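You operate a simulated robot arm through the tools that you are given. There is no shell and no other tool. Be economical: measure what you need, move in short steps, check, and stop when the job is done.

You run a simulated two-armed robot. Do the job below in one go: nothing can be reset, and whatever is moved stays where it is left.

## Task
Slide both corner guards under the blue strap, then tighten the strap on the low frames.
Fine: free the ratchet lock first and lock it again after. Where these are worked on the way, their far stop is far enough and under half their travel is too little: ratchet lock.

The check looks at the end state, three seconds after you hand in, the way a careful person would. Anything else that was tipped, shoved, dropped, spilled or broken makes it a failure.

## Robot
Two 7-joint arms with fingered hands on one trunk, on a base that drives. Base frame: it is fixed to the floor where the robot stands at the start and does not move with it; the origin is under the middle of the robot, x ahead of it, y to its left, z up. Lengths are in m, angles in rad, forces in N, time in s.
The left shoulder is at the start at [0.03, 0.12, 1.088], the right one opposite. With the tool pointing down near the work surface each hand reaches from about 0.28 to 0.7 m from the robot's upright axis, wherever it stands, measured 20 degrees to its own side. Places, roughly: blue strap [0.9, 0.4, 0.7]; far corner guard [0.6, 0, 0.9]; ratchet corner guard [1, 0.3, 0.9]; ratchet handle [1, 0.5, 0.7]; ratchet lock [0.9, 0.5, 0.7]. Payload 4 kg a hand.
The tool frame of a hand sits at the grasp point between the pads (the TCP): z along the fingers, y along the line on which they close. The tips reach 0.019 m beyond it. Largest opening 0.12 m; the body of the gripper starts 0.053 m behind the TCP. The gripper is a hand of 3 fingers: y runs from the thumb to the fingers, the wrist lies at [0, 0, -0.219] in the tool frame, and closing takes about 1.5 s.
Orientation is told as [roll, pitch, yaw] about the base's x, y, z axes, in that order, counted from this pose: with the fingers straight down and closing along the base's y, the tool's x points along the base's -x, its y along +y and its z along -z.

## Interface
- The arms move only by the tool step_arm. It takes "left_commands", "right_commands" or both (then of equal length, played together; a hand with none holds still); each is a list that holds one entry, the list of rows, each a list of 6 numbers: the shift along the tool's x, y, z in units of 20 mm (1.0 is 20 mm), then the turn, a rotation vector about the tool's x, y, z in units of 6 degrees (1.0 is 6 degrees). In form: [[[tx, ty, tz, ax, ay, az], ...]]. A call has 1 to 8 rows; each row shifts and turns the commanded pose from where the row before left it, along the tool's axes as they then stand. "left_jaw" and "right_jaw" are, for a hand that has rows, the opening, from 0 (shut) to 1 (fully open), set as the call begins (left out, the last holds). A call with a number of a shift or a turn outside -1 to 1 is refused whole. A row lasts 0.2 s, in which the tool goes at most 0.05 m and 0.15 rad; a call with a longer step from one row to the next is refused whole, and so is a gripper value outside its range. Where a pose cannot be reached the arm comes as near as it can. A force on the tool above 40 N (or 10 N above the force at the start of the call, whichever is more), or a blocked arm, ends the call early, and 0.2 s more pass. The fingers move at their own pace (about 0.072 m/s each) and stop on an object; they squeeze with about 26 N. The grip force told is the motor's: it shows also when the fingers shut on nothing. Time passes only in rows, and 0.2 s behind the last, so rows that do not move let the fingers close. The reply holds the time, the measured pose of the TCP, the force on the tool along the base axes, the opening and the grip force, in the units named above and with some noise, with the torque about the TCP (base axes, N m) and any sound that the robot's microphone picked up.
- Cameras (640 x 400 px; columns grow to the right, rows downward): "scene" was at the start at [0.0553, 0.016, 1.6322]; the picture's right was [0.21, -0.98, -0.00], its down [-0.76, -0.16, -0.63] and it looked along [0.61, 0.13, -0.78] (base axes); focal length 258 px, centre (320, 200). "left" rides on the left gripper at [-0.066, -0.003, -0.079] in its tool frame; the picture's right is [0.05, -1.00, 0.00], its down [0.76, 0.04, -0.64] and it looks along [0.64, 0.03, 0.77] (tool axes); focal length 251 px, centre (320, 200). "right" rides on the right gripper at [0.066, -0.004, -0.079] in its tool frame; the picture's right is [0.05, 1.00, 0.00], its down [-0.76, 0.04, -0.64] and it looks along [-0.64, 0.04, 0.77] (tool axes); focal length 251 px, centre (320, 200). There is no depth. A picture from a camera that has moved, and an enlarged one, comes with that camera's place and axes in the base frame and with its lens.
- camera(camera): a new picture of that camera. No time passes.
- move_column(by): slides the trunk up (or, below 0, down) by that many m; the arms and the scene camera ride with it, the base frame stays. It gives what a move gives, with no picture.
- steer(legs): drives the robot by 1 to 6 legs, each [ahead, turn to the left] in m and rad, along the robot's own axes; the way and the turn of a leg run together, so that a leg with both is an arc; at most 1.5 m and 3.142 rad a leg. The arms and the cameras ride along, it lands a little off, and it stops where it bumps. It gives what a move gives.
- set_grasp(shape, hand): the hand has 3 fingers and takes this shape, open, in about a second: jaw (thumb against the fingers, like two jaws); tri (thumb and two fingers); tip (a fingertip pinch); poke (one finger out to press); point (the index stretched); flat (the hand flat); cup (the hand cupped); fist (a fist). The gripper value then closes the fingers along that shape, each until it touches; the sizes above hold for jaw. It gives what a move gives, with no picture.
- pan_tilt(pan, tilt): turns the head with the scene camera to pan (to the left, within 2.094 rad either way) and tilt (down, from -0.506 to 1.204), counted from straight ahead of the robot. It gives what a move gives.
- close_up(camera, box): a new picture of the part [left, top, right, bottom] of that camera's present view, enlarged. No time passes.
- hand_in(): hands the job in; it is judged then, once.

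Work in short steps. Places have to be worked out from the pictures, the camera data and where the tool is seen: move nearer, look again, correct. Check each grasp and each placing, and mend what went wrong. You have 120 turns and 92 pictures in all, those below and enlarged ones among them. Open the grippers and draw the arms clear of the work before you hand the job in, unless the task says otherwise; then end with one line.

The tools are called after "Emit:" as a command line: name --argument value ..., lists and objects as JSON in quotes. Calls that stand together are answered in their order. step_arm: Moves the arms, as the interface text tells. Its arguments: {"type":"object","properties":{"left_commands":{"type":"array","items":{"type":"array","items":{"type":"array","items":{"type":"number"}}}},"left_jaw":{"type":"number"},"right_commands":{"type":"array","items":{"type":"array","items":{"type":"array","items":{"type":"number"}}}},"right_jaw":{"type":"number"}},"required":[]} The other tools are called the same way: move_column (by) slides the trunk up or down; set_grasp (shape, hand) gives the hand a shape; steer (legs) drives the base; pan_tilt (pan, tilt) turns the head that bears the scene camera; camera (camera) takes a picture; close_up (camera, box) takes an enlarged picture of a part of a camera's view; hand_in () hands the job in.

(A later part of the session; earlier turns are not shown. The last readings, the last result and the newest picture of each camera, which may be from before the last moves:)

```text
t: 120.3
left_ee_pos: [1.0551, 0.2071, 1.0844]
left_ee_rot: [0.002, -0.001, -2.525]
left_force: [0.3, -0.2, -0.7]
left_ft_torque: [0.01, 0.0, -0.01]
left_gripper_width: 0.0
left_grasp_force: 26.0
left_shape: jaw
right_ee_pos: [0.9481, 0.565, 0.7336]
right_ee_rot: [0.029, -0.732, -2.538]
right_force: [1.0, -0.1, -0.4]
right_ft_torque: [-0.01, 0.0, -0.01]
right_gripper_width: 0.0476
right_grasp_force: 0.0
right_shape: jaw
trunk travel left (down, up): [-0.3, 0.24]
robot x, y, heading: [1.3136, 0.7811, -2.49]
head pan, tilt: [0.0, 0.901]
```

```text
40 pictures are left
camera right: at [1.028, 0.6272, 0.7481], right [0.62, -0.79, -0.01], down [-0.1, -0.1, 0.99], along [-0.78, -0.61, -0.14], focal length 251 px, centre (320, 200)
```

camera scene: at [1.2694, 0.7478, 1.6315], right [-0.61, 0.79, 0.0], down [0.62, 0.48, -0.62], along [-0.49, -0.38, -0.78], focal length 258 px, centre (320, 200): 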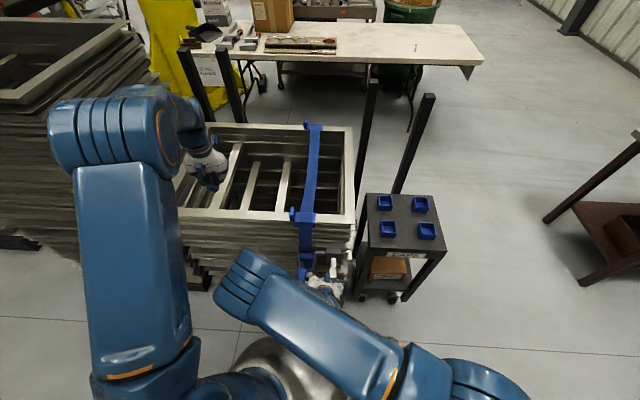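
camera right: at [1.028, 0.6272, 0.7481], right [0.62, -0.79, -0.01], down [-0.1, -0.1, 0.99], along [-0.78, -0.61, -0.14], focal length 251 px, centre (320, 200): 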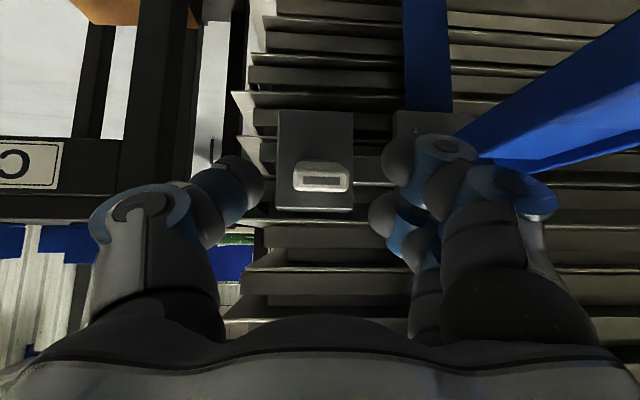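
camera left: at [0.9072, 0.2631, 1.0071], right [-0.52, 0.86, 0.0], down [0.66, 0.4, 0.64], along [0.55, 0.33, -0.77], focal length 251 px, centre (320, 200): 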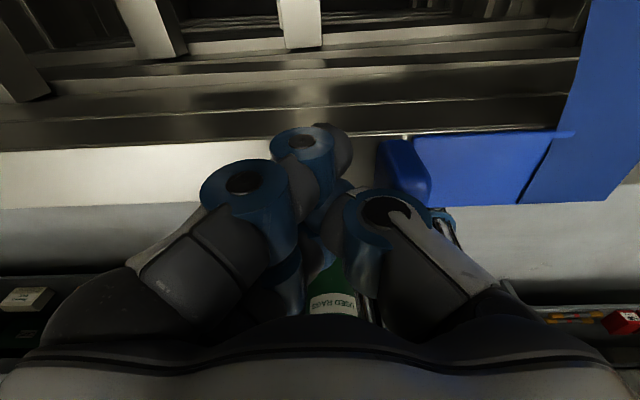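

The lever now points ~+15° (from -42°) and stays there. I'll take a proper pinch at the knob's middle (≈(0.925, 0.545, 0.717)) and swing it further up.

Emit:
step_arm --right_commands '[[[-0.3, 0, 0.45, 0, 0, 0], [-0.3, 0, 0.45, 0, 0, 0], [0, 0, 0.45, 0, 0, 0], [0, 0, 0.45, 0, 0, 0]]]'

Emit:
camera --camera "right"

Emit:
step_arm --right_commands '[[[0, 0, 0, 0, 0, 0], [0, 0, 0, 0, 0, 0], [0, 0, 0, 0, 0, 0]]]' --right_jaw 0

Emit:
camera --camera "right"

```text
t: 121.3
left_ee_pos: [1.0539, 0.208, 1.0843]
left_ee_rot: [0.003, 0.001, -2.526]
left_force: [-0.1, 0.4, 0.3]
left_ft_torque: [-0.02, 0.01, 0.0]
left_gripper_width: 0.0005
left_grasp_force: 26.6
left_shape: jaw
right_ee_pos: [0.9205, 0.5444, 0.7156]
right_ee_rot: [0.03, -0.732, -2.538]
right_force: [0.2, 1.1, 0.5]
right_ft_torque: [0.0, -0.01, 0.01]
right_gripper_width: 0.0477
right_grasp_force: 0.1
right_shape: jaw
trunk travel left (down, up): [-0.3, 0.24]
robot x, y, heading: [1.314, 0.7825, -2.488]
head pan, tilt: [0.0, 0.901]
```

```text
39 pictures are left
camera right: at [1.0005, 0.6073, 0.729], right [0.62, -0.79, -0.01], down [-0.1, -0.1, 0.99], along [-0.78, -0.61, -0.14], focal length 251 px, centre (320, 200)
```

right: 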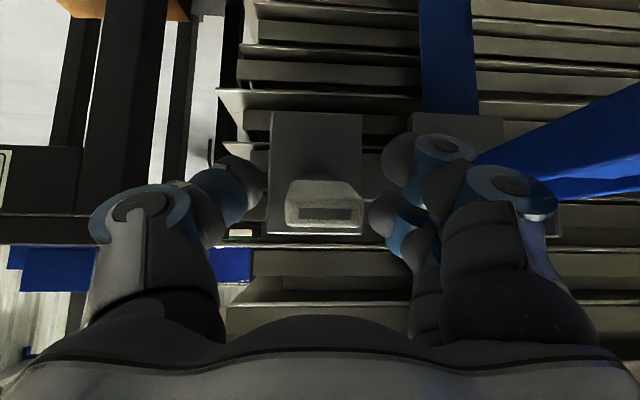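

```text
t: 122.1
left_ee_pos: [1.0546, 0.2064, 1.0844]
left_ee_rot: [0.001, 0.001, -2.526]
left_force: [-0.6, 0.5, -0.4]
left_ft_torque: [-0.01, 0.0, -0.01]
left_gripper_width: 0.0001
left_grasp_force: 26.2
left_shape: jaw
right_ee_pos: [0.9208, 0.5442, 0.7155]
right_ee_rot: [0.032, -0.731, -2.537]
right_force: [1.1, -3.5, -4.4]
right_ft_torque: [0.12, 0.17, -0.25]
right_gripper_width: 0.0172
right_grasp_force: 26.0
right_shape: jaw
trunk travel left (down, up): [-0.3, 0.24]
robot x, y, heading: [1.3157, 0.7838, -2.494]
head pan, tilt: [0.0, 0.901]
```

```text
38 pictures are left
camera right: at [1.0009, 0.6066, 0.7289], right [0.62, -0.79, -0.01], down [-0.1, -0.1, 0.99], along [-0.78, -0.61, -0.14], focal length 251 px, centre (320, 200)
```

right: 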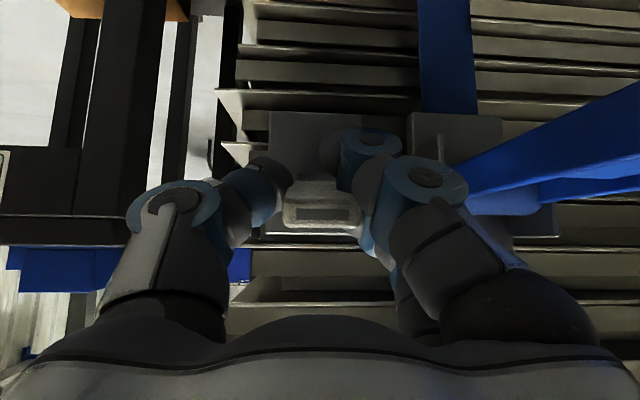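

Good pinch (17 mm). I swing it up along the arc; the force limit will stop it at its far stop.

Emit:
step_arm --right_commands '[[[-0.3, 0, -0.18, 0, 0, 0], [-0.3, 0, -0.18, 0, 0, 0], [-0.34, 0, -0.12, 0, 0, 0], [-0.34, 0, -0.12, 0, 0, 0], [-0.35, 0, -0.06, 0, 0, 0], [-0.35, 0, -0.05, 0, 0, 0]]]'

Emit:
camera --camera "right"

```text
t: 123.5
left_ee_pos: [1.0545, 0.207, 1.0848]
left_ee_rot: [0.001, -0.001, -2.524]
left_force: [0.4, 0.1, -0.4]
left_ft_torque: [0.0, -0.01, 0.01]
left_gripper_width: 0.0
left_grasp_force: 25.8
left_shape: jaw
right_ee_pos: [0.9016, 0.5349, 0.7532]
right_ee_rot: [0.029, -0.735, -2.539]
right_force: [0.9, 0.4, 0.6]
right_ft_torque: [-0.03, -0.02, 0.01]
right_gripper_width: 0.0126
right_grasp_force: 26.0
right_shape: jaw
trunk travel left (down, up): [-0.3, 0.24]
robot x, y, heading: [1.3181, 0.7812, -2.49]
head pan, tilt: [0.0, 0.901]
```

```text
37 pictures are left
camera right: at [0.9825, 0.5963, 0.7668], right [0.61, -0.79, -0.02], down [-0.1, -0.1, 0.99], along [-0.78, -0.61, -0.14], focal length 251 px, centre (320, 200)
```

right: 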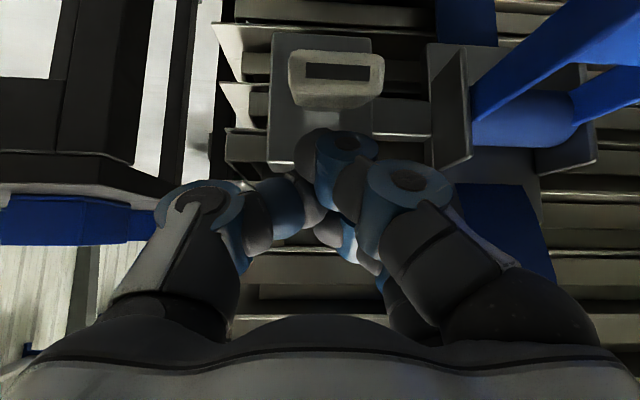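

The pinch slipped off upward; the knob remains about +15°, which may be its far stop. I withdraw and look to measure the lever's angle precisely.

Emit:
step_arm --right_commands '[[[0, 0, -0.8, 0, 0, 0], [0, 0, -0.8, 0, 0, 0], [0, 0, -0.8, 0, 0, 0], [0, -0.5, -0.8, 0, 0, 0], [0, -0.5, -0.8, 0, 0, 0], [0, -1, -0.8, 0, 0, 0], [0, -1, -0.8, 0, 0, 0]]]'

Emit:
close_up --camera "right" --box '[290, 0, 610, 200]'

Emit:
close_up --camera "scene" --box '[280, 230, 380, 310]'

```text
t: 125.1
left_ee_pos: [1.0538, 0.207, 1.0853]
left_ee_rot: [0.001, 0.0, -2.525]
left_force: [-0.5, -0.2, 0.9]
left_ft_torque: [-0.01, -0.01, 0.03]
left_gripper_width: 0.0001
left_grasp_force: 25.8
left_shape: jaw
right_ee_pos: [0.9282, 0.6284, 0.8353]
right_ee_rot: [0.032, -0.731, -2.538]
right_force: [-0.9, -0.5, 0.3]
right_ft_torque: [-0.02, 0.01, -0.04]
right_gripper_width: 0.0126
right_grasp_force: 26.2
right_shape: jaw
trunk travel left (down, up): [-0.3, 0.24]
robot x, y, heading: [1.3158, 0.7843, -2.486]
head pan, tilt: [0.0, 0.901]
```

```text
2.00 times, centred on (450, 100) of right
camera zoom: at [1.0085, 0.6909, 0.8481], right [0.62, -0.79, -0.01], down [-0.1, -0.1, 0.99], along [-0.78, -0.61, -0.14], focal length 503 px, centre (60, 400)
```

zoom: 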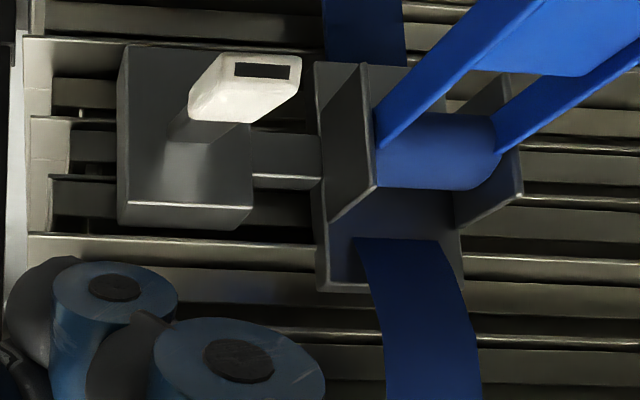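

```text
5.00 times, centred on (330, 270) of scene
camera zoom: at [1.2693, 0.7483, 1.6315], right [-0.61, 0.79, 0.0], down [0.62, 0.48, -0.62], along [-0.49, -0.38, -0.78], focal length 1293 px, centre (270, -150)
```

zoom: 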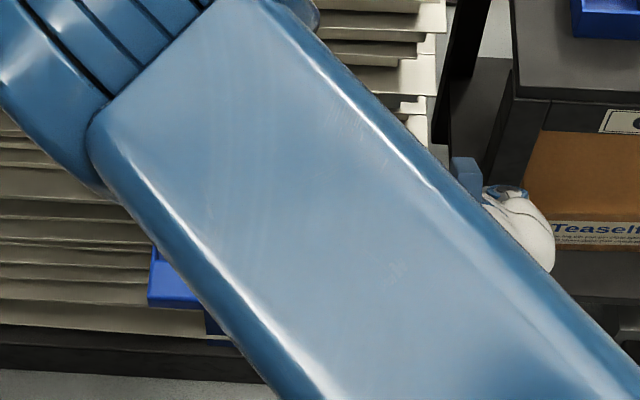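

The lever went from about -40° to +13° and didn't budge under a firm pinch-pull, so this is its far stop: lock is free. I lift the right arm away and look at the handle.

Emit:
step_arm --right_commands '[[[0, -1, -1, 0, 0, 0], [0, -1, -1, 0, 0, 0], [-0.6, -1, -1, 0, 0, 0], [-0.9, -1, -1, 0, 0, 0], [-0.9, -1, -1, 0, 0, 0], [-0.9, -1, -1, 0, 0, 0], [-0.9, -1, -1, 0, 0, 0], [-0.9, -1, -1, 0, 0, 0]]]'

Emit:
camera --camera "scene"

Emit:
close_up --camera "scene" --box '[270, 220, 380, 310]'

```text
t: 126.9
left_ee_pos: [1.0547, 0.2073, 1.0852]
left_ee_rot: [0.002, -0.003, -2.527]
left_force: [0.7, 0.2, 0.1]
left_ft_torque: [-0.04, -0.01, -0.01]
left_gripper_width: 0.0001
left_grasp_force: 25.8
left_shape: jaw
right_ee_pos: [0.8294, 0.7698, 1.0]
right_ee_rot: [0.03, -0.732, -2.538]
right_force: [0.1, 0.1, 0.6]
right_ft_torque: [-0.02, 0.03, 0.02]
right_gripper_width: 0.0124
right_grasp_force: 26.0
right_shape: jaw
right hand out of reach, approached as far as the arm can: row 4, 5, 6, 7
trunk travel left (down, up): [-0.3, 0.24]
robot x, y, heading: [1.3114, 0.7834, -2.489]
head pan, tilt: [0.0, 0.901]
```

```text
34 pictures are left
camera scene: at [1.2698, 0.7495, 1.6316], right [-0.61, 0.79, 0.0], down [0.62, 0.48, -0.62], along [-0.49, -0.38, -0.78], focal length 258 px, centre (320, 200)
```

scene: 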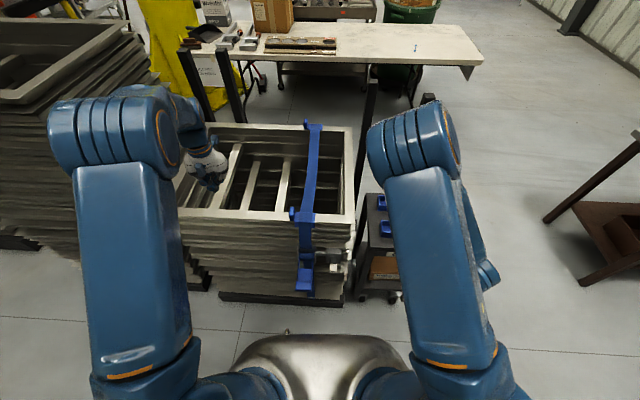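

```text
4.44 times, centred on (325, 265) of scene
camera zoom: at [1.2698, 0.7495, 1.6316], right [-0.61, 0.79, 0.0], down [0.62, 0.48, -0.62], along [-0.49, -0.38, -0.78], focal length 1149 px, centre (298, -89)
```

zoom: 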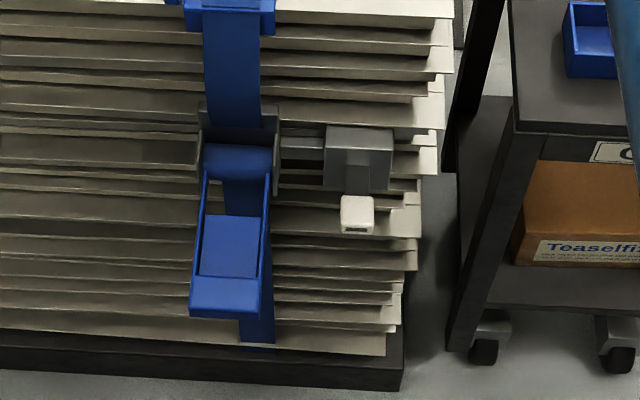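

The handle is near horizontal, grip bar at ≈(1.042, 0.491, 0.677), pivot at n≈1.01 m, length ≈0.13. I'll use the left hand: bring it out and over above the grip, open, tilted 30°.

Emit:
step_arm --left_commands '[[[1, 0, 0, 0, 0, 0], [1, 0, 0, 0, 0, 0], [1, 0, 0, 0, 0, 0], [1, -1, 0, 0, 0, 0], [1, -1, 0, 0, 0, 0], [1, -1, 0, 0, 0, 0], [1, -1, 0, 0, 0, 0], [1, -1, 0, 0, 0, 0]]]' --left_jaw 0.8

Emit:
step_arm --left_commands '[[[0, -1, 0, 0, 0, 0], [0, -1, 0, 0, 0, 0], [0, -1, 0, 0, 0, 0], [0, -1, 0, 0, 0, 0], [0, -1, 0.5, 0, 0, 0], [0, -1, 1, 0, 0, 0], [0, -1, 1, 0, 0, 0], [0, 0, 1, 0, 0, 0]]]'

Emit:
step_arm --left_commands '[[[0, 0, 0, 0, -1, 0], [0, 0, 0, 0, -1, 0], [0, 0, 0, 0, -1, 0], [0, 0, 0, 0, -1, 0], [0, 0, 0, 0, -1, 0]]]'

Emit:
camera --camera "left"

```text
t: 128.7
left_ee_pos: [1.1279, 0.3831, 1.0854]
left_ee_rot: [0.001, -0.002, -2.524]
left_force: [-0.7, 1.1, 0.5]
left_ft_torque: [-0.03, 0.03, 0.01]
left_gripper_width: 0.0963
left_grasp_force: 0.1
left_shape: jaw
right_ee_pos: [0.8288, 0.7688, 1.0011]
right_ee_rot: [0.032, -0.733, -2.537]
right_force: [-0.5, 0.5, -0.3]
right_ft_torque: [-0.03, 0.02, -0.02]
right_gripper_width: 0.0122
right_grasp_force: 25.8
right_shape: jaw
trunk travel left (down, up): [-0.3, 0.24]
robot x, y, heading: [1.3171, 0.7854, -2.487]
head pan, tilt: [0.0, 0.901]
```

```text
t: 130.5
left_ee_pos: [1.0468, 0.4955, 1.0137]
left_ee_rot: [0.002, -0.001, -2.526]
left_force: [-0.1, 1.0, -0.2]
left_ft_torque: [0.04, -0.02, -0.02]
left_gripper_width: 0.0961
left_grasp_force: 0.0
left_shape: jaw
right_ee_pos: [0.8284, 0.7678, 0.9998]
right_ee_rot: [0.03, -0.731, -2.537]
right_force: [0.1, 0.2, -0.1]
right_ft_torque: [-0.02, -0.01, 0.02]
right_gripper_width: 0.0126
right_grasp_force: 25.8
right_shape: jaw
trunk travel left (down, up): [-0.3, 0.24]
robot x, y, heading: [1.3135, 0.7815, -2.493]
head pan, tilt: [0.0, 0.901]
```

```text
t: 131.7
left_ee_pos: [1.0466, 0.4944, 1.0132]
left_ee_rot: [0.001, -0.524, -2.525]
left_force: [-0.4, -0.2, -1.0]
left_ft_torque: [0.0, 0.02, 0.03]
left_gripper_width: 0.0962
left_grasp_force: 0.0
left_shape: jaw
right_ee_pos: [0.8288, 0.7673, 1.0007]
right_ee_rot: [0.03, -0.731, -2.538]
right_force: [-0.2, 0.3, 0.5]
right_ft_torque: [0.01, -0.01, -0.02]
right_gripper_width: 0.0124
right_grasp_force: 26.3
right_shape: jaw
trunk travel left (down, up): [-0.3, 0.24]
robot x, y, heading: [1.3137, 0.7808, -2.491]
head pan, tilt: [0.0, 0.901]
```

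```text
32 pictures are left
camera left: at [1.0288, 0.4886, 1.116], right [-0.54, 0.84, -0.03], down [0.83, 0.54, 0.17], along [0.16, 0.07, -0.98], focal length 251 px, centre (320, 200)
```

left: 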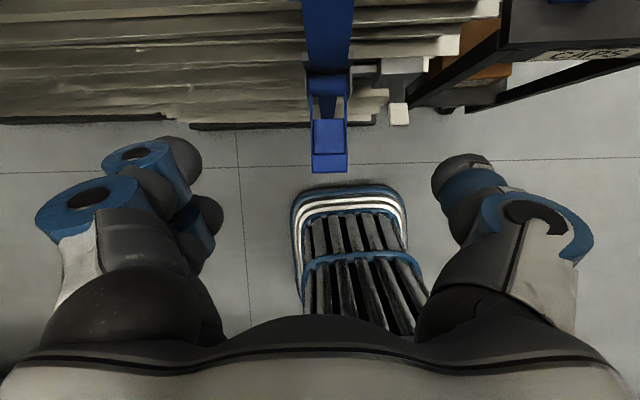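

Grip bar confirmed at ≈(1.036, 0.497, 0.677), right below the hand. I descend to ~7 cm above and look.

Emit:
step_arm --left_commands '[[[0.56, -0.05, 1, 0, 0, 0], [0.56, -0.05, 1, 0, 0, 0], [0.56, -0.05, 1, 0, 0, 0], [0.56, -0.05, 1, 0, 0, 0], [0.56, -0.05, 1, 0, 0, 0], [0.56, -0.05, 1, 0, 0, 0], [0.56, -0.05, 1, 0, 0, 0], [0.56, -0.05, 1, 0, 0, 0]]]' --left_jaw 0.65

Emit:
step_arm --left_commands '[[[0.56, 0, 1, 0, 0, 0], [0.56, 0, 1, 0, 0, 0], [0.56, 0, 1, 0, 0, 0], [0.56, 0, 1, 0, 0, 0]]]'

Emit:
camera --camera "left"

```text
t: 133.5
left_ee_pos: [1.0396, 0.4982, 0.8308]
left_ee_rot: [0.002, -0.527, -2.526]
left_force: [0.2, 0.1, 0.1]
left_ft_torque: [-0.01, -0.03, 0.03]
left_gripper_width: 0.0784
left_grasp_force: 0.0
left_shape: jaw
right_ee_pos: [0.828, 0.7678, 0.9994]
right_ee_rot: [0.032, -0.732, -2.537]
right_force: [0.0, 0.1, 0.6]
right_ft_torque: [0.03, -0.01, -0.03]
right_gripper_width: 0.0125
right_grasp_force: 26.0
right_shape: jaw
trunk travel left (down, up): [-0.3, 0.24]
robot x, y, heading: [1.3128, 0.7805, -2.486]
head pan, tilt: [0.0, 0.901]
```

```text
t: 134.5
left_ee_pos: [1.0374, 0.499, 0.7399]
left_ee_rot: [0.002, -0.528, -2.529]
left_force: [-0.2, 1.0, 0.1]
left_ft_torque: [0.01, 0.0, -0.02]
left_gripper_width: 0.0784
left_grasp_force: 0.0
left_shape: jaw
right_ee_pos: [0.8293, 0.7679, 1.0005]
right_ee_rot: [0.03, -0.732, -2.538]
right_force: [0.4, -0.7, -0.2]
right_ft_torque: [0.01, 0.03, 0.01]
right_gripper_width: 0.0124
right_grasp_force: 25.4
right_shape: jaw
trunk travel left (down, up): [-0.3, 0.24]
robot x, y, heading: [1.316, 0.7827, -2.488]
head pan, tilt: [0.0, 0.901]
```

```text
31 pictures are left
camera left: at [1.0201, 0.4926, 0.8402], right [-0.54, 0.84, -0.03], down [0.83, 0.53, 0.17], along [0.16, 0.07, -0.98], focal length 251 px, centre (320, 200)
```

left: 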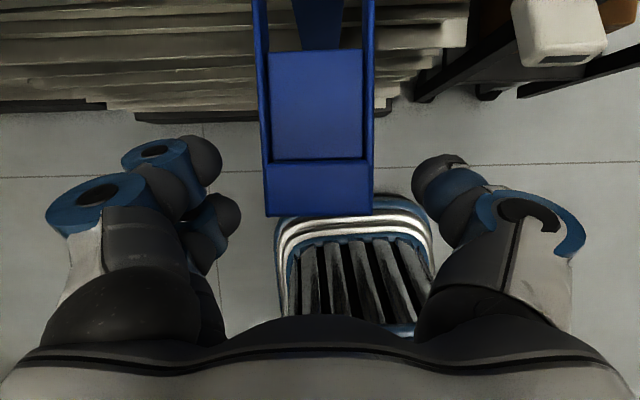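

The handle is centred; its grip bar is at z≈0.70. I open slightly, go down 38 mm and close on it.

Emit:
step_arm --left_commands '[[[0.3, 0, 0.5, 0, 0, 0], [0.3, 0, 0.5, 0, 0, 0], [0.3, 0, 0.55, 0, 0, 0], [0, 0, 0, 0, 0, 0]]]' --left_jaw 0.78

Emit:
step_arm --left_commands '[[[0, 0, 0, 0, 0, 0], [0, 0, 0, 0, 0, 0], [0, 0, 0, 0, 0, 0], [0, 0, 0, 0, 0, 0]]]' --left_jaw 0

Emit:
camera --camera "left"

```text
t: 135.5
left_ee_pos: [1.0384, 0.4991, 0.7028]
left_ee_rot: [0.003, -0.526, -2.527]
left_force: [0.0, 0.1, 0.1]
left_ft_torque: [0.01, 0.0, 0.0]
left_gripper_width: 0.0934
left_grasp_force: 0.1
left_shape: jaw
right_ee_pos: [0.8293, 0.7681, 0.9995]
right_ee_rot: [0.032, -0.732, -2.537]
right_force: [-0.2, -0.5, 0.1]
right_ft_torque: [-0.02, -0.01, -0.01]
right_gripper_width: 0.0126
right_grasp_force: 25.8
right_shape: jaw
trunk travel left (down, up): [-0.3, 0.24]
robot x, y, heading: [1.3131, 0.7821, -2.489]
head pan, tilt: [0.0, 0.901]
```

```text
t: 136.5
left_ee_pos: [1.0379, 0.4981, 0.7032]
left_ee_rot: [0.002, -0.523, -2.527]
left_force: [-0.3, -0.9, -4.5]
left_ft_torque: [0.07, 0.04, -0.08]
left_gripper_width: 0.0516
left_grasp_force: 26.2
left_shape: jaw
right_ee_pos: [0.8285, 0.7674, 1.0005]
right_ee_rot: [0.03, -0.731, -2.54]
right_force: [0.2, 0.3, -0.5]
right_ft_torque: [-0.02, 0.01, -0.02]
right_gripper_width: 0.0125
right_grasp_force: 25.3
right_shape: jaw
trunk travel left (down, up): [-0.3, 0.24]
robot x, y, heading: [1.3175, 0.7828, -2.489]
head pan, tilt: [0.0, 0.901]
```

```text
30 pictures are left
camera left: at [1.0207, 0.4923, 0.8046], right [-0.54, 0.84, -0.03], down [0.83, 0.54, 0.17], along [0.16, 0.07, -0.98], focal length 251 px, centre (320, 200)
```

left: 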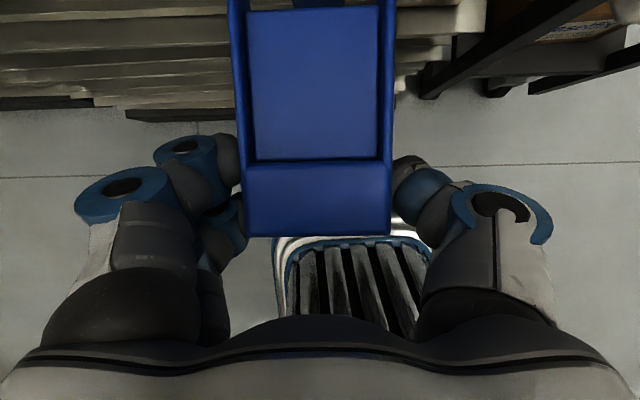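

Firm grip at 51.6 mm. I lift 20 mm along the arc and read the force.

Emit:
step_arm --left_commands '[[[-0.25, 0, -0.43, 0, 0, 0], [-0.25, 0, -0.43, 0, 0, 0], [0, 0, 0, 0, 0, 0]]]'

Emit:
camera --camera "left"

```text
t: 137.3
left_ee_pos: [1.0388, 0.4995, 0.7245]
left_ee_rot: [0.003, -0.524, -2.527]
left_force: [-0.8, 2.3, 1.9]
left_ft_torque: [0.38, 0.41, -0.31]
left_gripper_width: 0.0423
left_grasp_force: 26.1
left_shape: jaw
right_ee_pos: [0.8282, 0.7675, 1.001]
right_ee_rot: [0.029, -0.732, -2.538]
right_force: [0.7, -0.1, -0.5]
right_ft_torque: [-0.03, -0.04, 0.0]
right_gripper_width: 0.0121
right_grasp_force: 25.7
right_shape: jaw
trunk travel left (down, up): [-0.3, 0.24]
robot x, y, heading: [1.3147, 0.782, -2.49]
head pan, tilt: [0.0, 0.901]
```

```text
29 pictures are left
camera left: at [1.0204, 0.4925, 0.8261], right [-0.54, 0.84, -0.03], down [0.83, 0.53, 0.17], along [0.16, 0.07, -0.98], focal length 251 px, centre (320, 200)
```

left: 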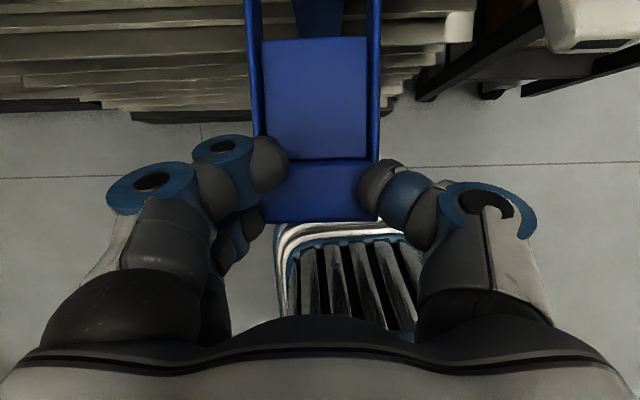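

The fingers slid up; the handle hardly rose. I re-grip lower and test downward.

Emit:
step_arm --left_commands '[[[0, 0, 0, 0, 0, 0], [0, 0, 0, 0, 0, 0], [0.25, 0, 0.43, 0, 0, 0], [0.3, 0, 0.52, 0, 0, 0], [0, 0, 0, 0, 0, 0]]]' --left_jaw 0.75

Emit:
step_arm --left_commands '[[[0, 0, 0, 0, 0, 0], [0, 0, 0, 0, 0, 0], [0, 0, 0, 0, 0, 0], [0.12, 0, 0.22, 0, 0, 0], [0.12, 0, 0.22, 0, 0, 0], [0.12, 0, 0.22, 0, 0, 0], [0, 0, 0, 0, 0, 0]]]' --left_jaw 0

Emit:
camera --camera "left"

```text
t: 138.5
left_ee_pos: [1.0388, 0.499, 0.7011]
left_ee_rot: [0.002, -0.523, -2.526]
left_force: [-0.3, 0.4, 0.3]
left_ft_torque: [-0.01, 0.01, 0.01]
left_gripper_width: 0.0897
left_grasp_force: 0.1
left_shape: jaw
right_ee_pos: [0.8293, 0.7687, 1.001]
right_ee_rot: [0.029, -0.729, -2.537]
right_force: [0.4, -0.7, 0.4]
right_ft_torque: [-0.02, 0.02, 0.02]
right_gripper_width: 0.0123
right_grasp_force: 26.2
right_shape: jaw
trunk travel left (down, up): [-0.3, 0.24]
robot x, y, heading: [1.3129, 0.7799, -2.494]
head pan, tilt: [0.0, 0.901]
```

```text
t: 140.1
left_ee_pos: [1.0372, 0.4978, 0.6874]
left_ee_rot: [0.0, -0.528, -2.525]
left_force: [-4.2, -2.6, 6.2]
left_ft_torque: [-0.03, 0.52, 0.21]
left_gripper_width: 0.0512
left_grasp_force: 25.8
left_shape: jaw
right_ee_pos: [0.8278, 0.7678, 1.0002]
right_ee_rot: [0.028, -0.732, -2.538]
right_force: [-0.7, -0.5, 0.2]
right_ft_torque: [0.02, -0.01, 0.03]
right_gripper_width: 0.0122
right_grasp_force: 26.0
right_shape: jaw
trunk travel left (down, up): [-0.3, 0.24]
robot x, y, heading: [1.3167, 0.7806, -2.487]
head pan, tilt: [0.0, 0.901]
```

```text
28 pictures are left
camera left: at [1.0204, 0.4915, 0.7886], right [-0.54, 0.84, -0.03], down [0.83, 0.54, 0.17], along [0.16, 0.07, -0.98], focal length 251 px, centre (320, 200)
```

left: 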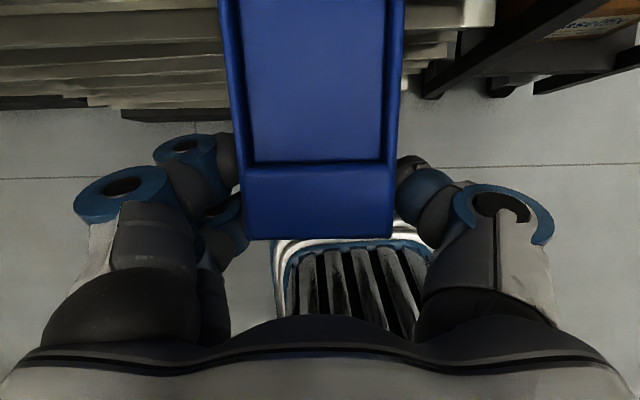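

The handle follows downward with only ~6 N, so that is the working stroke. I continue down along its arc.

Emit:
step_arm --left_commands '[[[0.27, 0, 0.62, 0, 0, 0], [0.27, 0, 0.62, 0, 0, 0], [0.14, 0, 0.64, 0, 0, 0], [0.14, 0, 0.64, 0, 0, 0]]]'

Emit:
close_up --camera "scene" --box '[260, 120, 400, 320]'

Emit:
camera --camera "left"

```text
t: 141.1
left_ee_pos: [1.0274, 0.4906, 0.6358]
left_ee_rot: [0.006, -0.531, -2.526]
left_force: [-19.0, -9.1, 22.9]
left_ft_torque: [-0.11, 0.6, 0.4]
left_gripper_width: 0.0514
left_grasp_force: 25.5
left_shape: jaw
right_ee_pos: [0.8288, 0.7685, 1.0004]
right_ee_rot: [0.03, -0.731, -2.538]
right_force: [-0.3, -0.6, -0.5]
right_ft_torque: [0.0, 0.02, 0.0]
right_gripper_width: 0.0123
right_grasp_force: 25.7
right_shape: jaw
trunk travel left (down, up): [-0.3, 0.24]
robot x, y, heading: [1.3132, 0.7825, -2.488]
head pan, tilt: [0.0, 0.901]
```

```text
2.00 times, centred on (330, 220) of scene
camera zoom: at [1.2689, 0.7484, 1.6317], right [-0.61, 0.79, 0.0], down [0.62, 0.48, -0.62], along [-0.49, -0.38, -0.78], focal length 517 px, centre (300, 160)
```

zoom: 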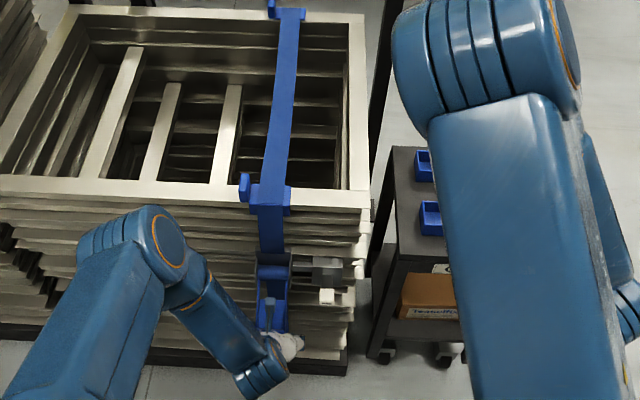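

```text
26 pictures are left
camera left: at [1.0099, 0.4839, 0.7383], right [-0.54, 0.84, -0.03], down [0.83, 0.54, 0.17], along [0.16, 0.06, -0.99], focal length 251 px, centre (320, 200)
```

left: 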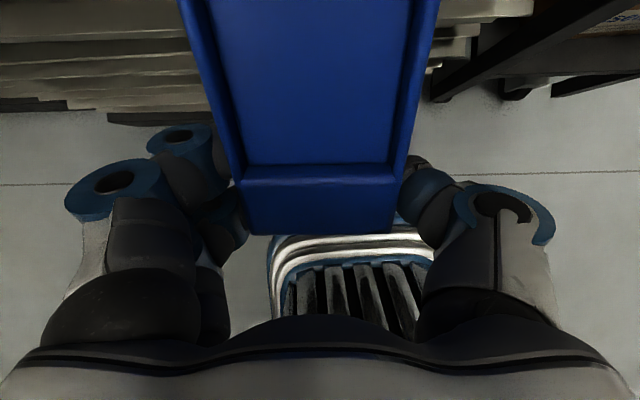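

The strap is drawing straight. The force says my arc is slightly too wide, so I bend the path inward and continue.

Emit:
step_arm --left_commands '[[[-0.26, 0, 0.42, 0, 0, 0], [-0.26, 0, 0.42, 0, 0, 0], [-0.26, 0, 0.42, 0, 0, 0]]]'

```text
t: 141.9
left_ee_pos: [1.0136, 0.4821, 0.619]
left_ee_rot: [0.0, -0.515, -2.527]
left_force: [12.2, 10.2, 18.4]
left_ft_torque: [0.0, 0.16, -0.35]
left_gripper_width: 0.0531
left_grasp_force: 25.6
left_shape: jaw
right_ee_pos: [0.8308, 0.7703, 1.0016]
right_ee_rot: [0.032, -0.734, -2.538]
right_force: [-0.1, 0.9, -0.3]
right_ft_torque: [0.0, 0.03, 0.0]
right_gripper_width: 0.0127
right_grasp_force: 26.5
right_shape: jaw
trunk travel left (down, up): [-0.3, 0.24]
robot x, y, heading: [1.3133, 0.7848, -2.495]
head pan, tilt: [0.0, 0.901]
```

Radial force is now ~0 and the resistance is tangential (~24 N) — strap tension building. I continue the arc.

Emit:
step_arm --left_commands '[[[-0.155, 0, 0.456, 0, 0, 0], [-0.155, 0, 0.456, 0, 0, 0], [-0.155, 0, 0.456, 0, 0, 0]]]'

Emit:
close_up --camera "scene" --box '[260, 120, 400, 320]'

```text
t: 142.7
left_ee_pos: [0.9934, 0.4673, 0.5982]
left_ee_rot: [0.001, -0.516, -2.526]
left_force: [21.7, 14.9, -7.6]
left_ft_torque: [-0.74, 1.11, 0.11]
left_gripper_width: 0.037
left_grasp_force: 26.1
left_shape: jaw
right_ee_pos: [0.8294, 0.7679, 1.0008]
right_ee_rot: [0.03, -0.733, -2.538]
right_force: [0.2, 0.2, -0.3]
right_ft_torque: [0.0, -0.01, -0.02]
right_gripper_width: 0.0122
right_grasp_force: 26.6
right_shape: jaw
trunk travel left (down, up): [-0.3, 0.24]
robot x, y, heading: [1.3122, 0.7822, -2.49]
head pan, tilt: [0.0, 0.901]
```

```text
2.00 times, centred on (330, 220) of scene
camera zoom: at [1.2705, 0.7486, 1.6314], right [-0.61, 0.79, 0.0], down [0.62, 0.48, -0.62], along [-0.49, -0.38, -0.78], focal length 517 px, centre (300, 160)
```

zoom: 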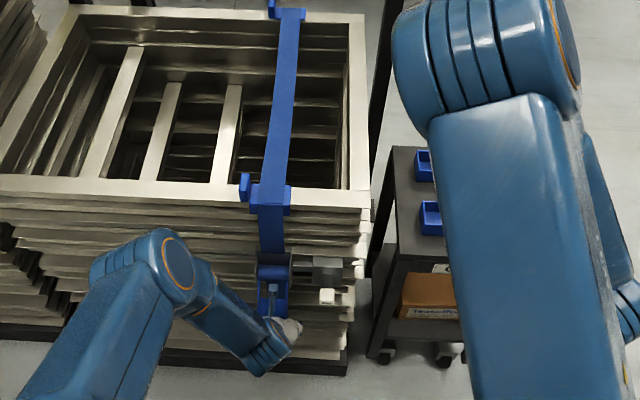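

The grip narrowed to 37 mm — it may be slipping off the bar. I check by the wrist camera.

Emit:
camera --camera "left"

```text
24 pictures are left
camera left: at [0.9755, 0.4603, 0.7015], right [-0.54, 0.84, -0.03], down [0.83, 0.53, 0.18], along [0.17, 0.08, -0.98], focal length 251 px, centre (320, 200)
```

left: 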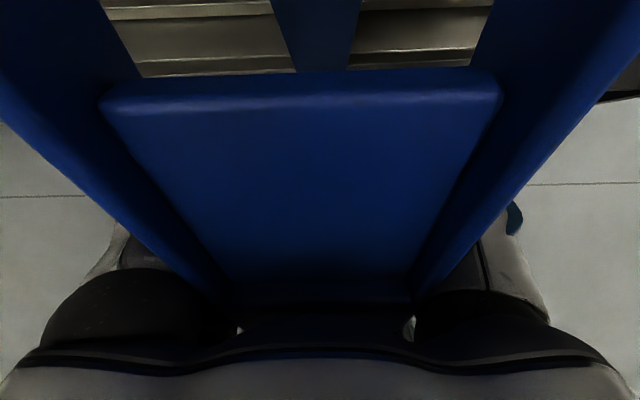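

The bar slid up against the palm; the handle is around -42°. I push on tangentially with the palm and read the force to see whether it's the stop.

Emit:
step_arm --left_commands '[[[-0.05, 0, 0.25, 0, 0, 0], [-0.05, 0, 0.25, 0, 0, 0]]]'

Emit:
camera --camera "left"

```text
t: 143.1
left_ee_pos: [0.993, 0.4667, 0.5977]
left_ee_rot: [0.002, -0.517, -2.525]
left_force: [21.8, 6.8, 31.4]
left_ft_torque: [0.01, 0.41, 0.05]
left_gripper_width: 0.0358
left_grasp_force: 26.1
left_shape: jaw
right_ee_pos: [0.8305, 0.7689, 1.002]
right_ee_rot: [0.028, -0.732, -2.537]
right_force: [-0.7, 0.3, -0.4]
right_ft_torque: [-0.01, -0.04, 0.01]
right_gripper_width: 0.0123
right_grasp_force: 26.1
right_shape: jaw
trunk travel left (down, up): [-0.3, 0.24]
robot x, y, heading: [1.3152, 0.7783, -2.488]
head pan, tilt: [0.0, 0.901]
stopped in row 2 (left hand): the force on the tool passed its limit at 45 N (the readings are from after the stop); the commanded pose is now the measured one
```

```text
23 pictures are left
camera left: at [0.9751, 0.4602, 0.6997], right [-0.54, 0.84, -0.03], down [0.83, 0.53, 0.18], along [0.17, 0.08, -0.98], focal length 251 px, centre (320, 200)
```

left: 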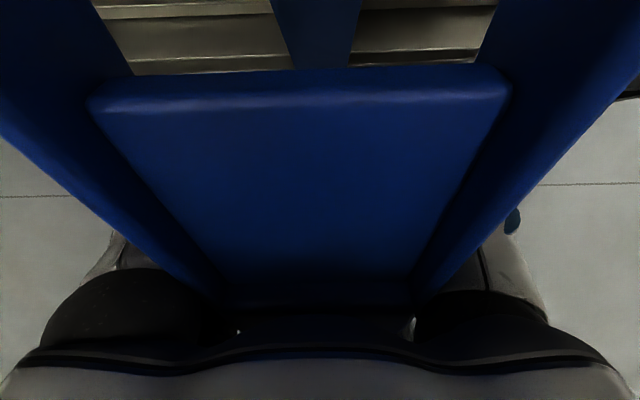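

Firm stop: 45 N and no movement, strap straight. I open and back the left hand out, then look at handle and strap.

Emit:
step_arm --left_commands '[[[0, 0, -0.1, 0, 0, 0], [0, 0, 0, 0, 0, 0], [0, 0, 0, 0, 0, 0], [0, 0, 0, 0, 0, 0], [0.2, 0, -0.5, 0, 0, 0], [0.3, 0, -0.8, 0, 0, 0], [0.3, 0, -1, 0, 0, 0], [0.3, 0, -1, 0, 0, 0]]]' --left_jaw 0.85

Emit:
step_arm --left_commands '[[[0, 1, -1, 0, 0, 0], [0, 1, -1, 0, 0, 0], [0, 1, -1, 0, 0, 0], [0, 1, -1, 0, 0, 0], [0, 1, -1, 0, 0, 0], [0, 1, -1, 0, 0, 0], [0, 1, -1, 0, 0, 0], [0, 1, -1, 0, 0, 0]]]'

Emit:
close_up --camera "scene" --box '[270, 110, 380, 310]'

Emit:
close_up --camera "scene" --box '[270, 220, 380, 310]'

```text
t: 144.9
left_ee_pos: [1.0354, 0.4959, 0.6449]
left_ee_rot: [0.001, -0.517, -2.525]
left_force: [0.0, -2.1, 1.5]
left_ft_torque: [0.08, -0.05, -0.06]
left_gripper_width: 0.102
left_grasp_force: 0.2
left_shape: jaw
right_ee_pos: [0.8288, 0.7669, 1.0002]
right_ee_rot: [0.028, -0.733, -2.539]
right_force: [0.1, -0.5, 0.5]
right_ft_torque: [0.01, 0.0, -0.03]
right_gripper_width: 0.0123
right_grasp_force: 26.2
right_shape: jaw
trunk travel left (down, up): [-0.3, 0.24]
robot x, y, heading: [1.3121, 0.7798, -2.487]
head pan, tilt: [0.0, 0.901]
```

```text
t: 146.7
left_ee_pos: [1.1938, 0.4117, 0.7857]
left_ee_rot: [0.001, -0.518, -2.528]
left_force: [-0.5, 0.7, 0.1]
left_ft_torque: [0.03, 0.0, 0.0]
left_gripper_width: 0.1018
left_grasp_force: 0.0
left_shape: jaw
right_ee_pos: [0.8297, 0.7668, 1.0009]
right_ee_rot: [0.03, -0.731, -2.538]
right_force: [0.2, -0.2, 0.0]
right_ft_torque: [0.06, -0.03, 0.02]
right_gripper_width: 0.0124
right_grasp_force: 25.8
right_shape: jaw
trunk travel left (down, up): [-0.3, 0.24]
robot x, y, heading: [1.3136, 0.7817, -2.488]
head pan, tilt: [0.0, 0.901]
```

```text
2.00 times, centred on (325, 210) of scene
camera zoom: at [1.2704, 0.7481, 1.6315], right [-0.61, 0.79, 0.0], down [0.62, 0.48, -0.62], along [-0.49, -0.38, -0.78], focal length 517 px, centre (310, 180)
```

zoom: 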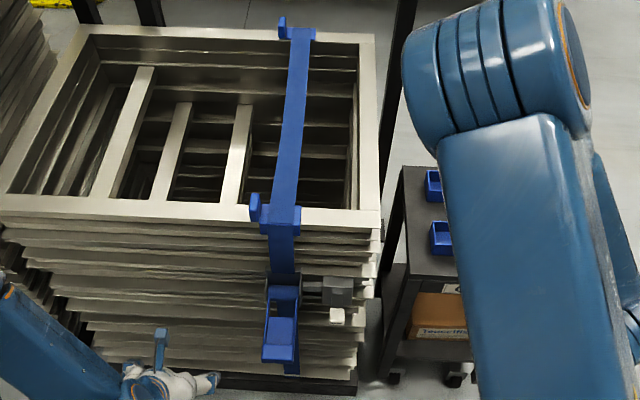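

```text
4.44 times, centred on (325, 265) of scene
camera zoom: at [1.2704, 0.7481, 1.6315], right [-0.61, 0.79, 0.0], down [0.62, 0.48, -0.62], along [-0.49, -0.38, -0.78], focal length 1149 px, centre (298, -89)
```

zoom: 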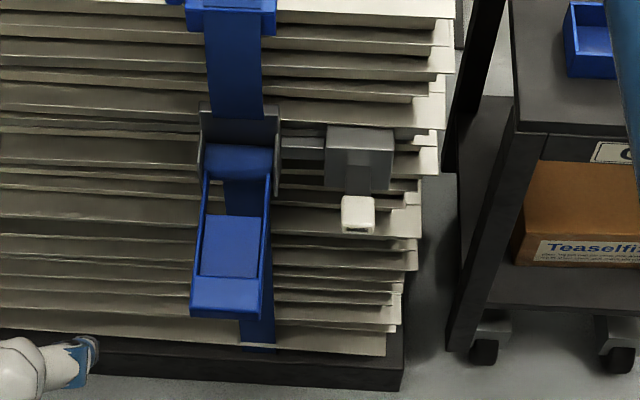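

The handle is back at its start angle (spring return or dragged); the strap looks straight. I compare the strap's sag closely.

Emit:
close_up --camera "scene" --box '[220, 100, 400, 240]'

```text
2.86 times, centred on (310, 170) of scene
camera zoom: at [1.2704, 0.7481, 1.6315], right [-0.61, 0.79, 0.0], down [0.62, 0.48, -0.62], along [-0.49, -0.38, -0.78], focal length 739 px, centre (349, 286)
```

zoom: 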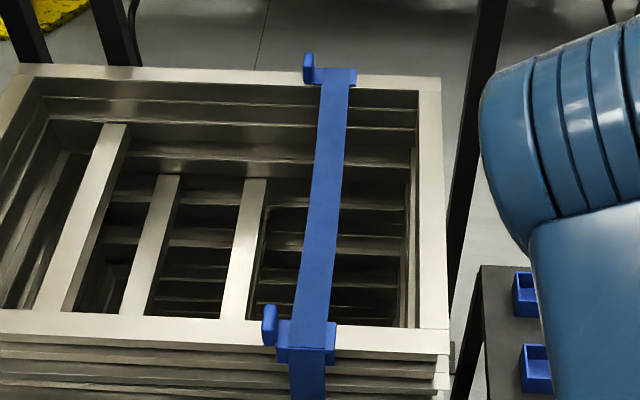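

The strap is straight from guard to guard now. To be sure it's tight, I do a second stroke with the closed left fingers on the bar and read the resistance.

Emit:
step_arm --left_commands '[[[-0.34, -0.94, 0.41, 0, 0, 0], [-0.34, -0.94, 0.41, 0, 0, 0], [-0.34, -0.94, 0.41, 0, 0, 0], [-0.34, -0.94, 0.41, 0, 0, 0], [-0.34, -0.94, 0.41, 0, 0, 0], [-0.34, -0.94, 0.41, 0, 0, 0], [-0.34, -0.94, 0.41, 0, 0, 0], [-0.34, -0.94, 0.41, 0, 0, 0]]]' --left_jaw 0

Emit:
camera --camera "left"

```text
t: 148.5
left_ee_pos: [1.0387, 0.4891, 0.7545]
left_ee_rot: [0.002, -0.513, -2.524]
left_force: [-0.4, -0.4, -0.7]
left_ft_torque: [-0.06, 0.0, -0.02]
left_gripper_width: 0.0
left_grasp_force: 26.1
left_shape: jaw
right_ee_pos: [0.8291, 0.768, 0.9999]
right_ee_rot: [0.031, -0.731, -2.538]
right_force: [0.2, 0.4, 0.8]
right_ft_torque: [-0.04, -0.01, 0.02]
right_gripper_width: 0.0124
right_grasp_force: 25.9
right_shape: jaw
trunk travel left (down, up): [-0.3, 0.24]
robot x, y, heading: [1.3139, 0.7792, -2.486]
head pan, tilt: [0.0, 0.901]
```

```text
19 pictures are left
camera left: at [1.0208, 0.482, 0.8555], right [-0.54, 0.84, -0.03], down [0.83, 0.53, 0.18], along [0.17, 0.08, -0.98], focal length 251 px, centre (320, 200)
```

left: 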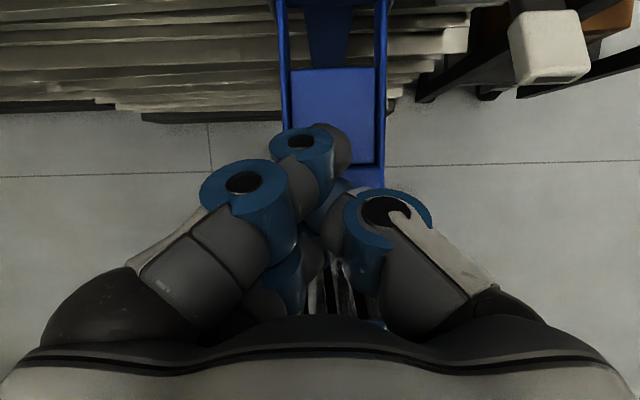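

Fingers are above the bar. I press down along the arc.

Emit:
step_arm --left_commands '[[[0.25, -0.2, 0.433, 0, 0, 0], [0.25, -0.2, 0.433, 0, 0, 0], [0.25, 0, 0.433, 0, 0, 0], [0.25, 0, 0.5, 0, 0, 0], [0.25, 0, 0.5, 0, 0, 0], [0.2, 0, 0.5, 0, 0, 0]]]'

Emit:
camera --camera "left"

```text
t: 149.9
left_ee_pos: [1.0325, 0.4946, 0.6916]
left_ee_rot: [0.003, -0.517, -2.527]
left_force: [0.7, 0.3, 2.6]
left_ft_torque: [0.04, 0.0, -0.03]
left_gripper_width: 0.0
left_grasp_force: 25.3
left_shape: jaw
right_ee_pos: [0.8284, 0.7674, 1.0007]
right_ee_rot: [0.031, -0.732, -2.537]
right_force: [-0.1, 0.1, 0.5]
right_ft_torque: [0.01, -0.04, 0.0]
right_gripper_width: 0.0126
right_grasp_force: 26.0
right_shape: jaw
trunk travel left (down, up): [-0.3, 0.24]
robot x, y, heading: [1.3167, 0.7815, -2.485]
head pan, tilt: [0.0, 0.901]
```

```text
18 pictures are left
camera left: at [1.0146, 0.4868, 0.7929], right [-0.54, 0.84, -0.03], down [0.83, 0.53, 0.18], along [0.17, 0.08, -0.98], focal length 251 px, centre (320, 200)
```

left: 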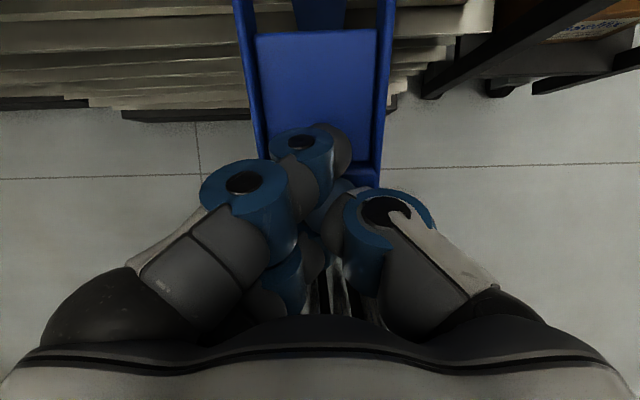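

Light resistance so far, as in the first stroke. I go on down the arc, reading the force.

Emit:
step_arm --left_commands '[[[0.1, 0, 0.5, 0, 0, 0], [0.1, 0, 0.5, 0, 0, 0], [0.05, 0, 0.5, 0, 0, 0], [0, 0, 0.5, 0, 0, 0], [-0.1, 0, 0.5, 0, 0, 0]]]'

Emit:
step_arm --left_commands '[[[-0.15, 0, 0.42, 0, 0, 0], [-0.2, 0, 0.42, 0, 0, 0], [-0.2, 0, 0.42, 0, 0, 0]]]'

Emit:
camera --camera "left"

```text
t: 151.1
left_ee_pos: [1.0168, 0.4859, 0.6482]
left_ee_rot: [-0.004, -0.517, -2.527]
left_force: [11.1, 19.1, 34.8]
left_ft_torque: [-0.25, -0.15, 0.05]
left_gripper_width: 0.0001
left_grasp_force: 26.0
left_shape: jaw
right_ee_pos: [0.8308, 0.7705, 1.0023]
right_ee_rot: [0.03, -0.734, -2.538]
right_force: [0.4, 0.6, 0.3]
right_ft_torque: [0.0, 0.0, 0.03]
right_gripper_width: 0.0123
right_grasp_force: 26.2
right_shape: jaw
trunk travel left (down, up): [-0.3, 0.24]
robot x, y, heading: [1.3156, 0.7812, -2.493]
head pan, tilt: [0.0, 0.901]
```

```text
t: 151.5
left_ee_pos: [1.0131, 0.4824, 0.642]
left_ee_rot: [-0.005, -0.512, -2.53]
left_force: [16.4, 7.5, 36.1]
left_ft_torque: [-0.25, -0.37, -0.01]
left_gripper_width: 0.0
left_grasp_force: 25.4
left_shape: jaw
right_ee_pos: [0.8306, 0.7691, 1.002]
right_ee_rot: [0.029, -0.733, -2.537]
right_force: [0.3, -0.3, 0.2]
right_ft_torque: [0.03, -0.02, -0.01]
right_gripper_width: 0.0123
right_grasp_force: 26.2
right_shape: jaw
trunk travel left (down, up): [-0.3, 0.24]
robot x, y, heading: [1.3164, 0.7832, -2.49]
head pan, tilt: [0.0, 0.901]
stopped in row 1 (left hand): the force on the tool passed its limit at 55 N (the readings are from after the stop); the commanded pose is now the measured one
```

```text
17 pictures are left
camera left: at [0.9948, 0.4758, 0.745], right [-0.53, 0.84, -0.02], down [0.83, 0.53, 0.19], along [0.17, 0.08, -0.98], focal length 251 px, centre (320, 200)
```

left: 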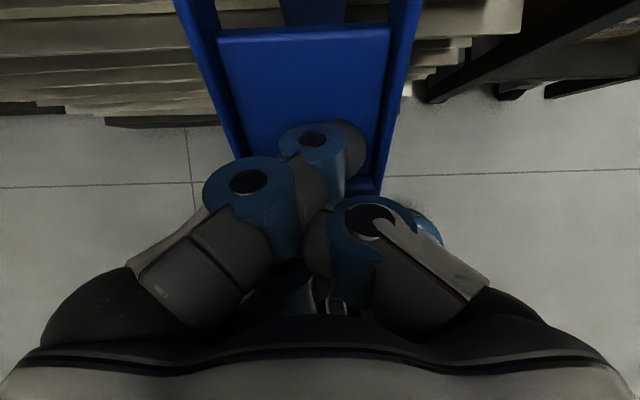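

Again a hard stop near -42° (55 N). I lift the closed fingers straight off (no drag) and see where the handle stays.

Emit:
step_arm --left_commands '[[[-0.25, 0, -0.433, 0, 0, 0], [-0.25, 0, -0.433, 0, 0, 0], [0, 0, -1, 0, 0, 0], [0, 0, -1, 0, 0, 0], [0, 0.5, -1, 0, 0, 0], [0, 1, -1, 0, 0, 0], [0, 1, -1, 0, 0, 0], [0, 1, -1, 0, 0, 0]]]'

Emit:
step_arm --left_commands '[[[0, 1, -0.5, 0, 0, 0], [0, 1, -0.5, 0, 0, 0], [0, 1, -0.5, 0, 0, 0], [0, 1, -0.5, 0, 0, 0], [0, 1, -0.5, 0, 0, 0]]]'

Emit:
close_up --camera "scene" --box '[270, 220, 380, 310]'

```text
t: 153.3
left_ee_pos: [1.1003, 0.457, 0.7666]
left_ee_rot: [-0.003, -0.51, -2.531]
left_force: [0.7, 0.0, 0.4]
left_ft_torque: [0.0, -0.01, 0.0]
left_gripper_width: 0.0
left_grasp_force: 26.2
left_shape: jaw
right_ee_pos: [0.8297, 0.7686, 1.0013]
right_ee_rot: [0.029, -0.733, -2.537]
right_force: [0.0, 0.0, -0.6]
right_ft_torque: [0.02, 0.0, 0.01]
right_gripper_width: 0.0126
right_grasp_force: 26.4
right_shape: jaw
trunk travel left (down, up): [-0.3, 0.24]
robot x, y, heading: [1.3155, 0.781, -2.49]
head pan, tilt: [0.0, 0.901]
```

```text
t: 154.5
left_ee_pos: [1.179, 0.3889, 0.8082]
left_ee_rot: [-0.004, -0.51, -2.528]
left_force: [-0.4, -0.2, -0.1]
left_ft_torque: [0.0, 0.0, -0.02]
left_gripper_width: 0.0
left_grasp_force: 25.9
left_shape: jaw
right_ee_pos: [0.8299, 0.7672, 1.0003]
right_ee_rot: [0.029, -0.733, -2.538]
right_force: [0.5, 0.3, -0.3]
right_ft_torque: [0.0, -0.04, 0.03]
right_gripper_width: 0.0125
right_grasp_force: 25.6
right_shape: jaw
trunk travel left (down, up): [-0.3, 0.24]
robot x, y, heading: [1.313, 0.7868, -2.488]
head pan, tilt: [0.0, 0.901]
```

```text
4.44 times, centred on (325, 265) of scene
camera zoom: at [1.2704, 0.748, 1.6315], right [-0.61, 0.79, 0.0], down [0.62, 0.48, -0.62], along [-0.49, -0.38, -0.78], focal length 1149 px, centre (298, -89)
```

zoom: 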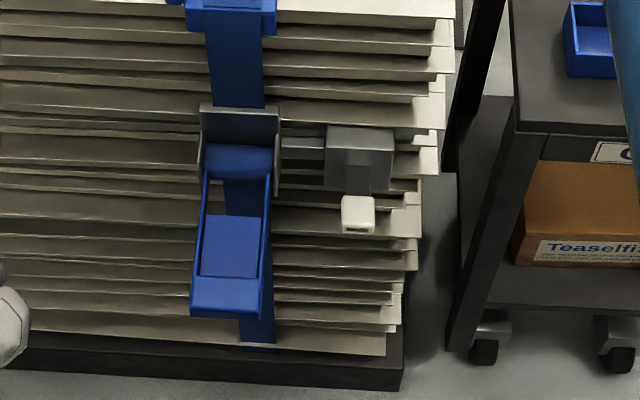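

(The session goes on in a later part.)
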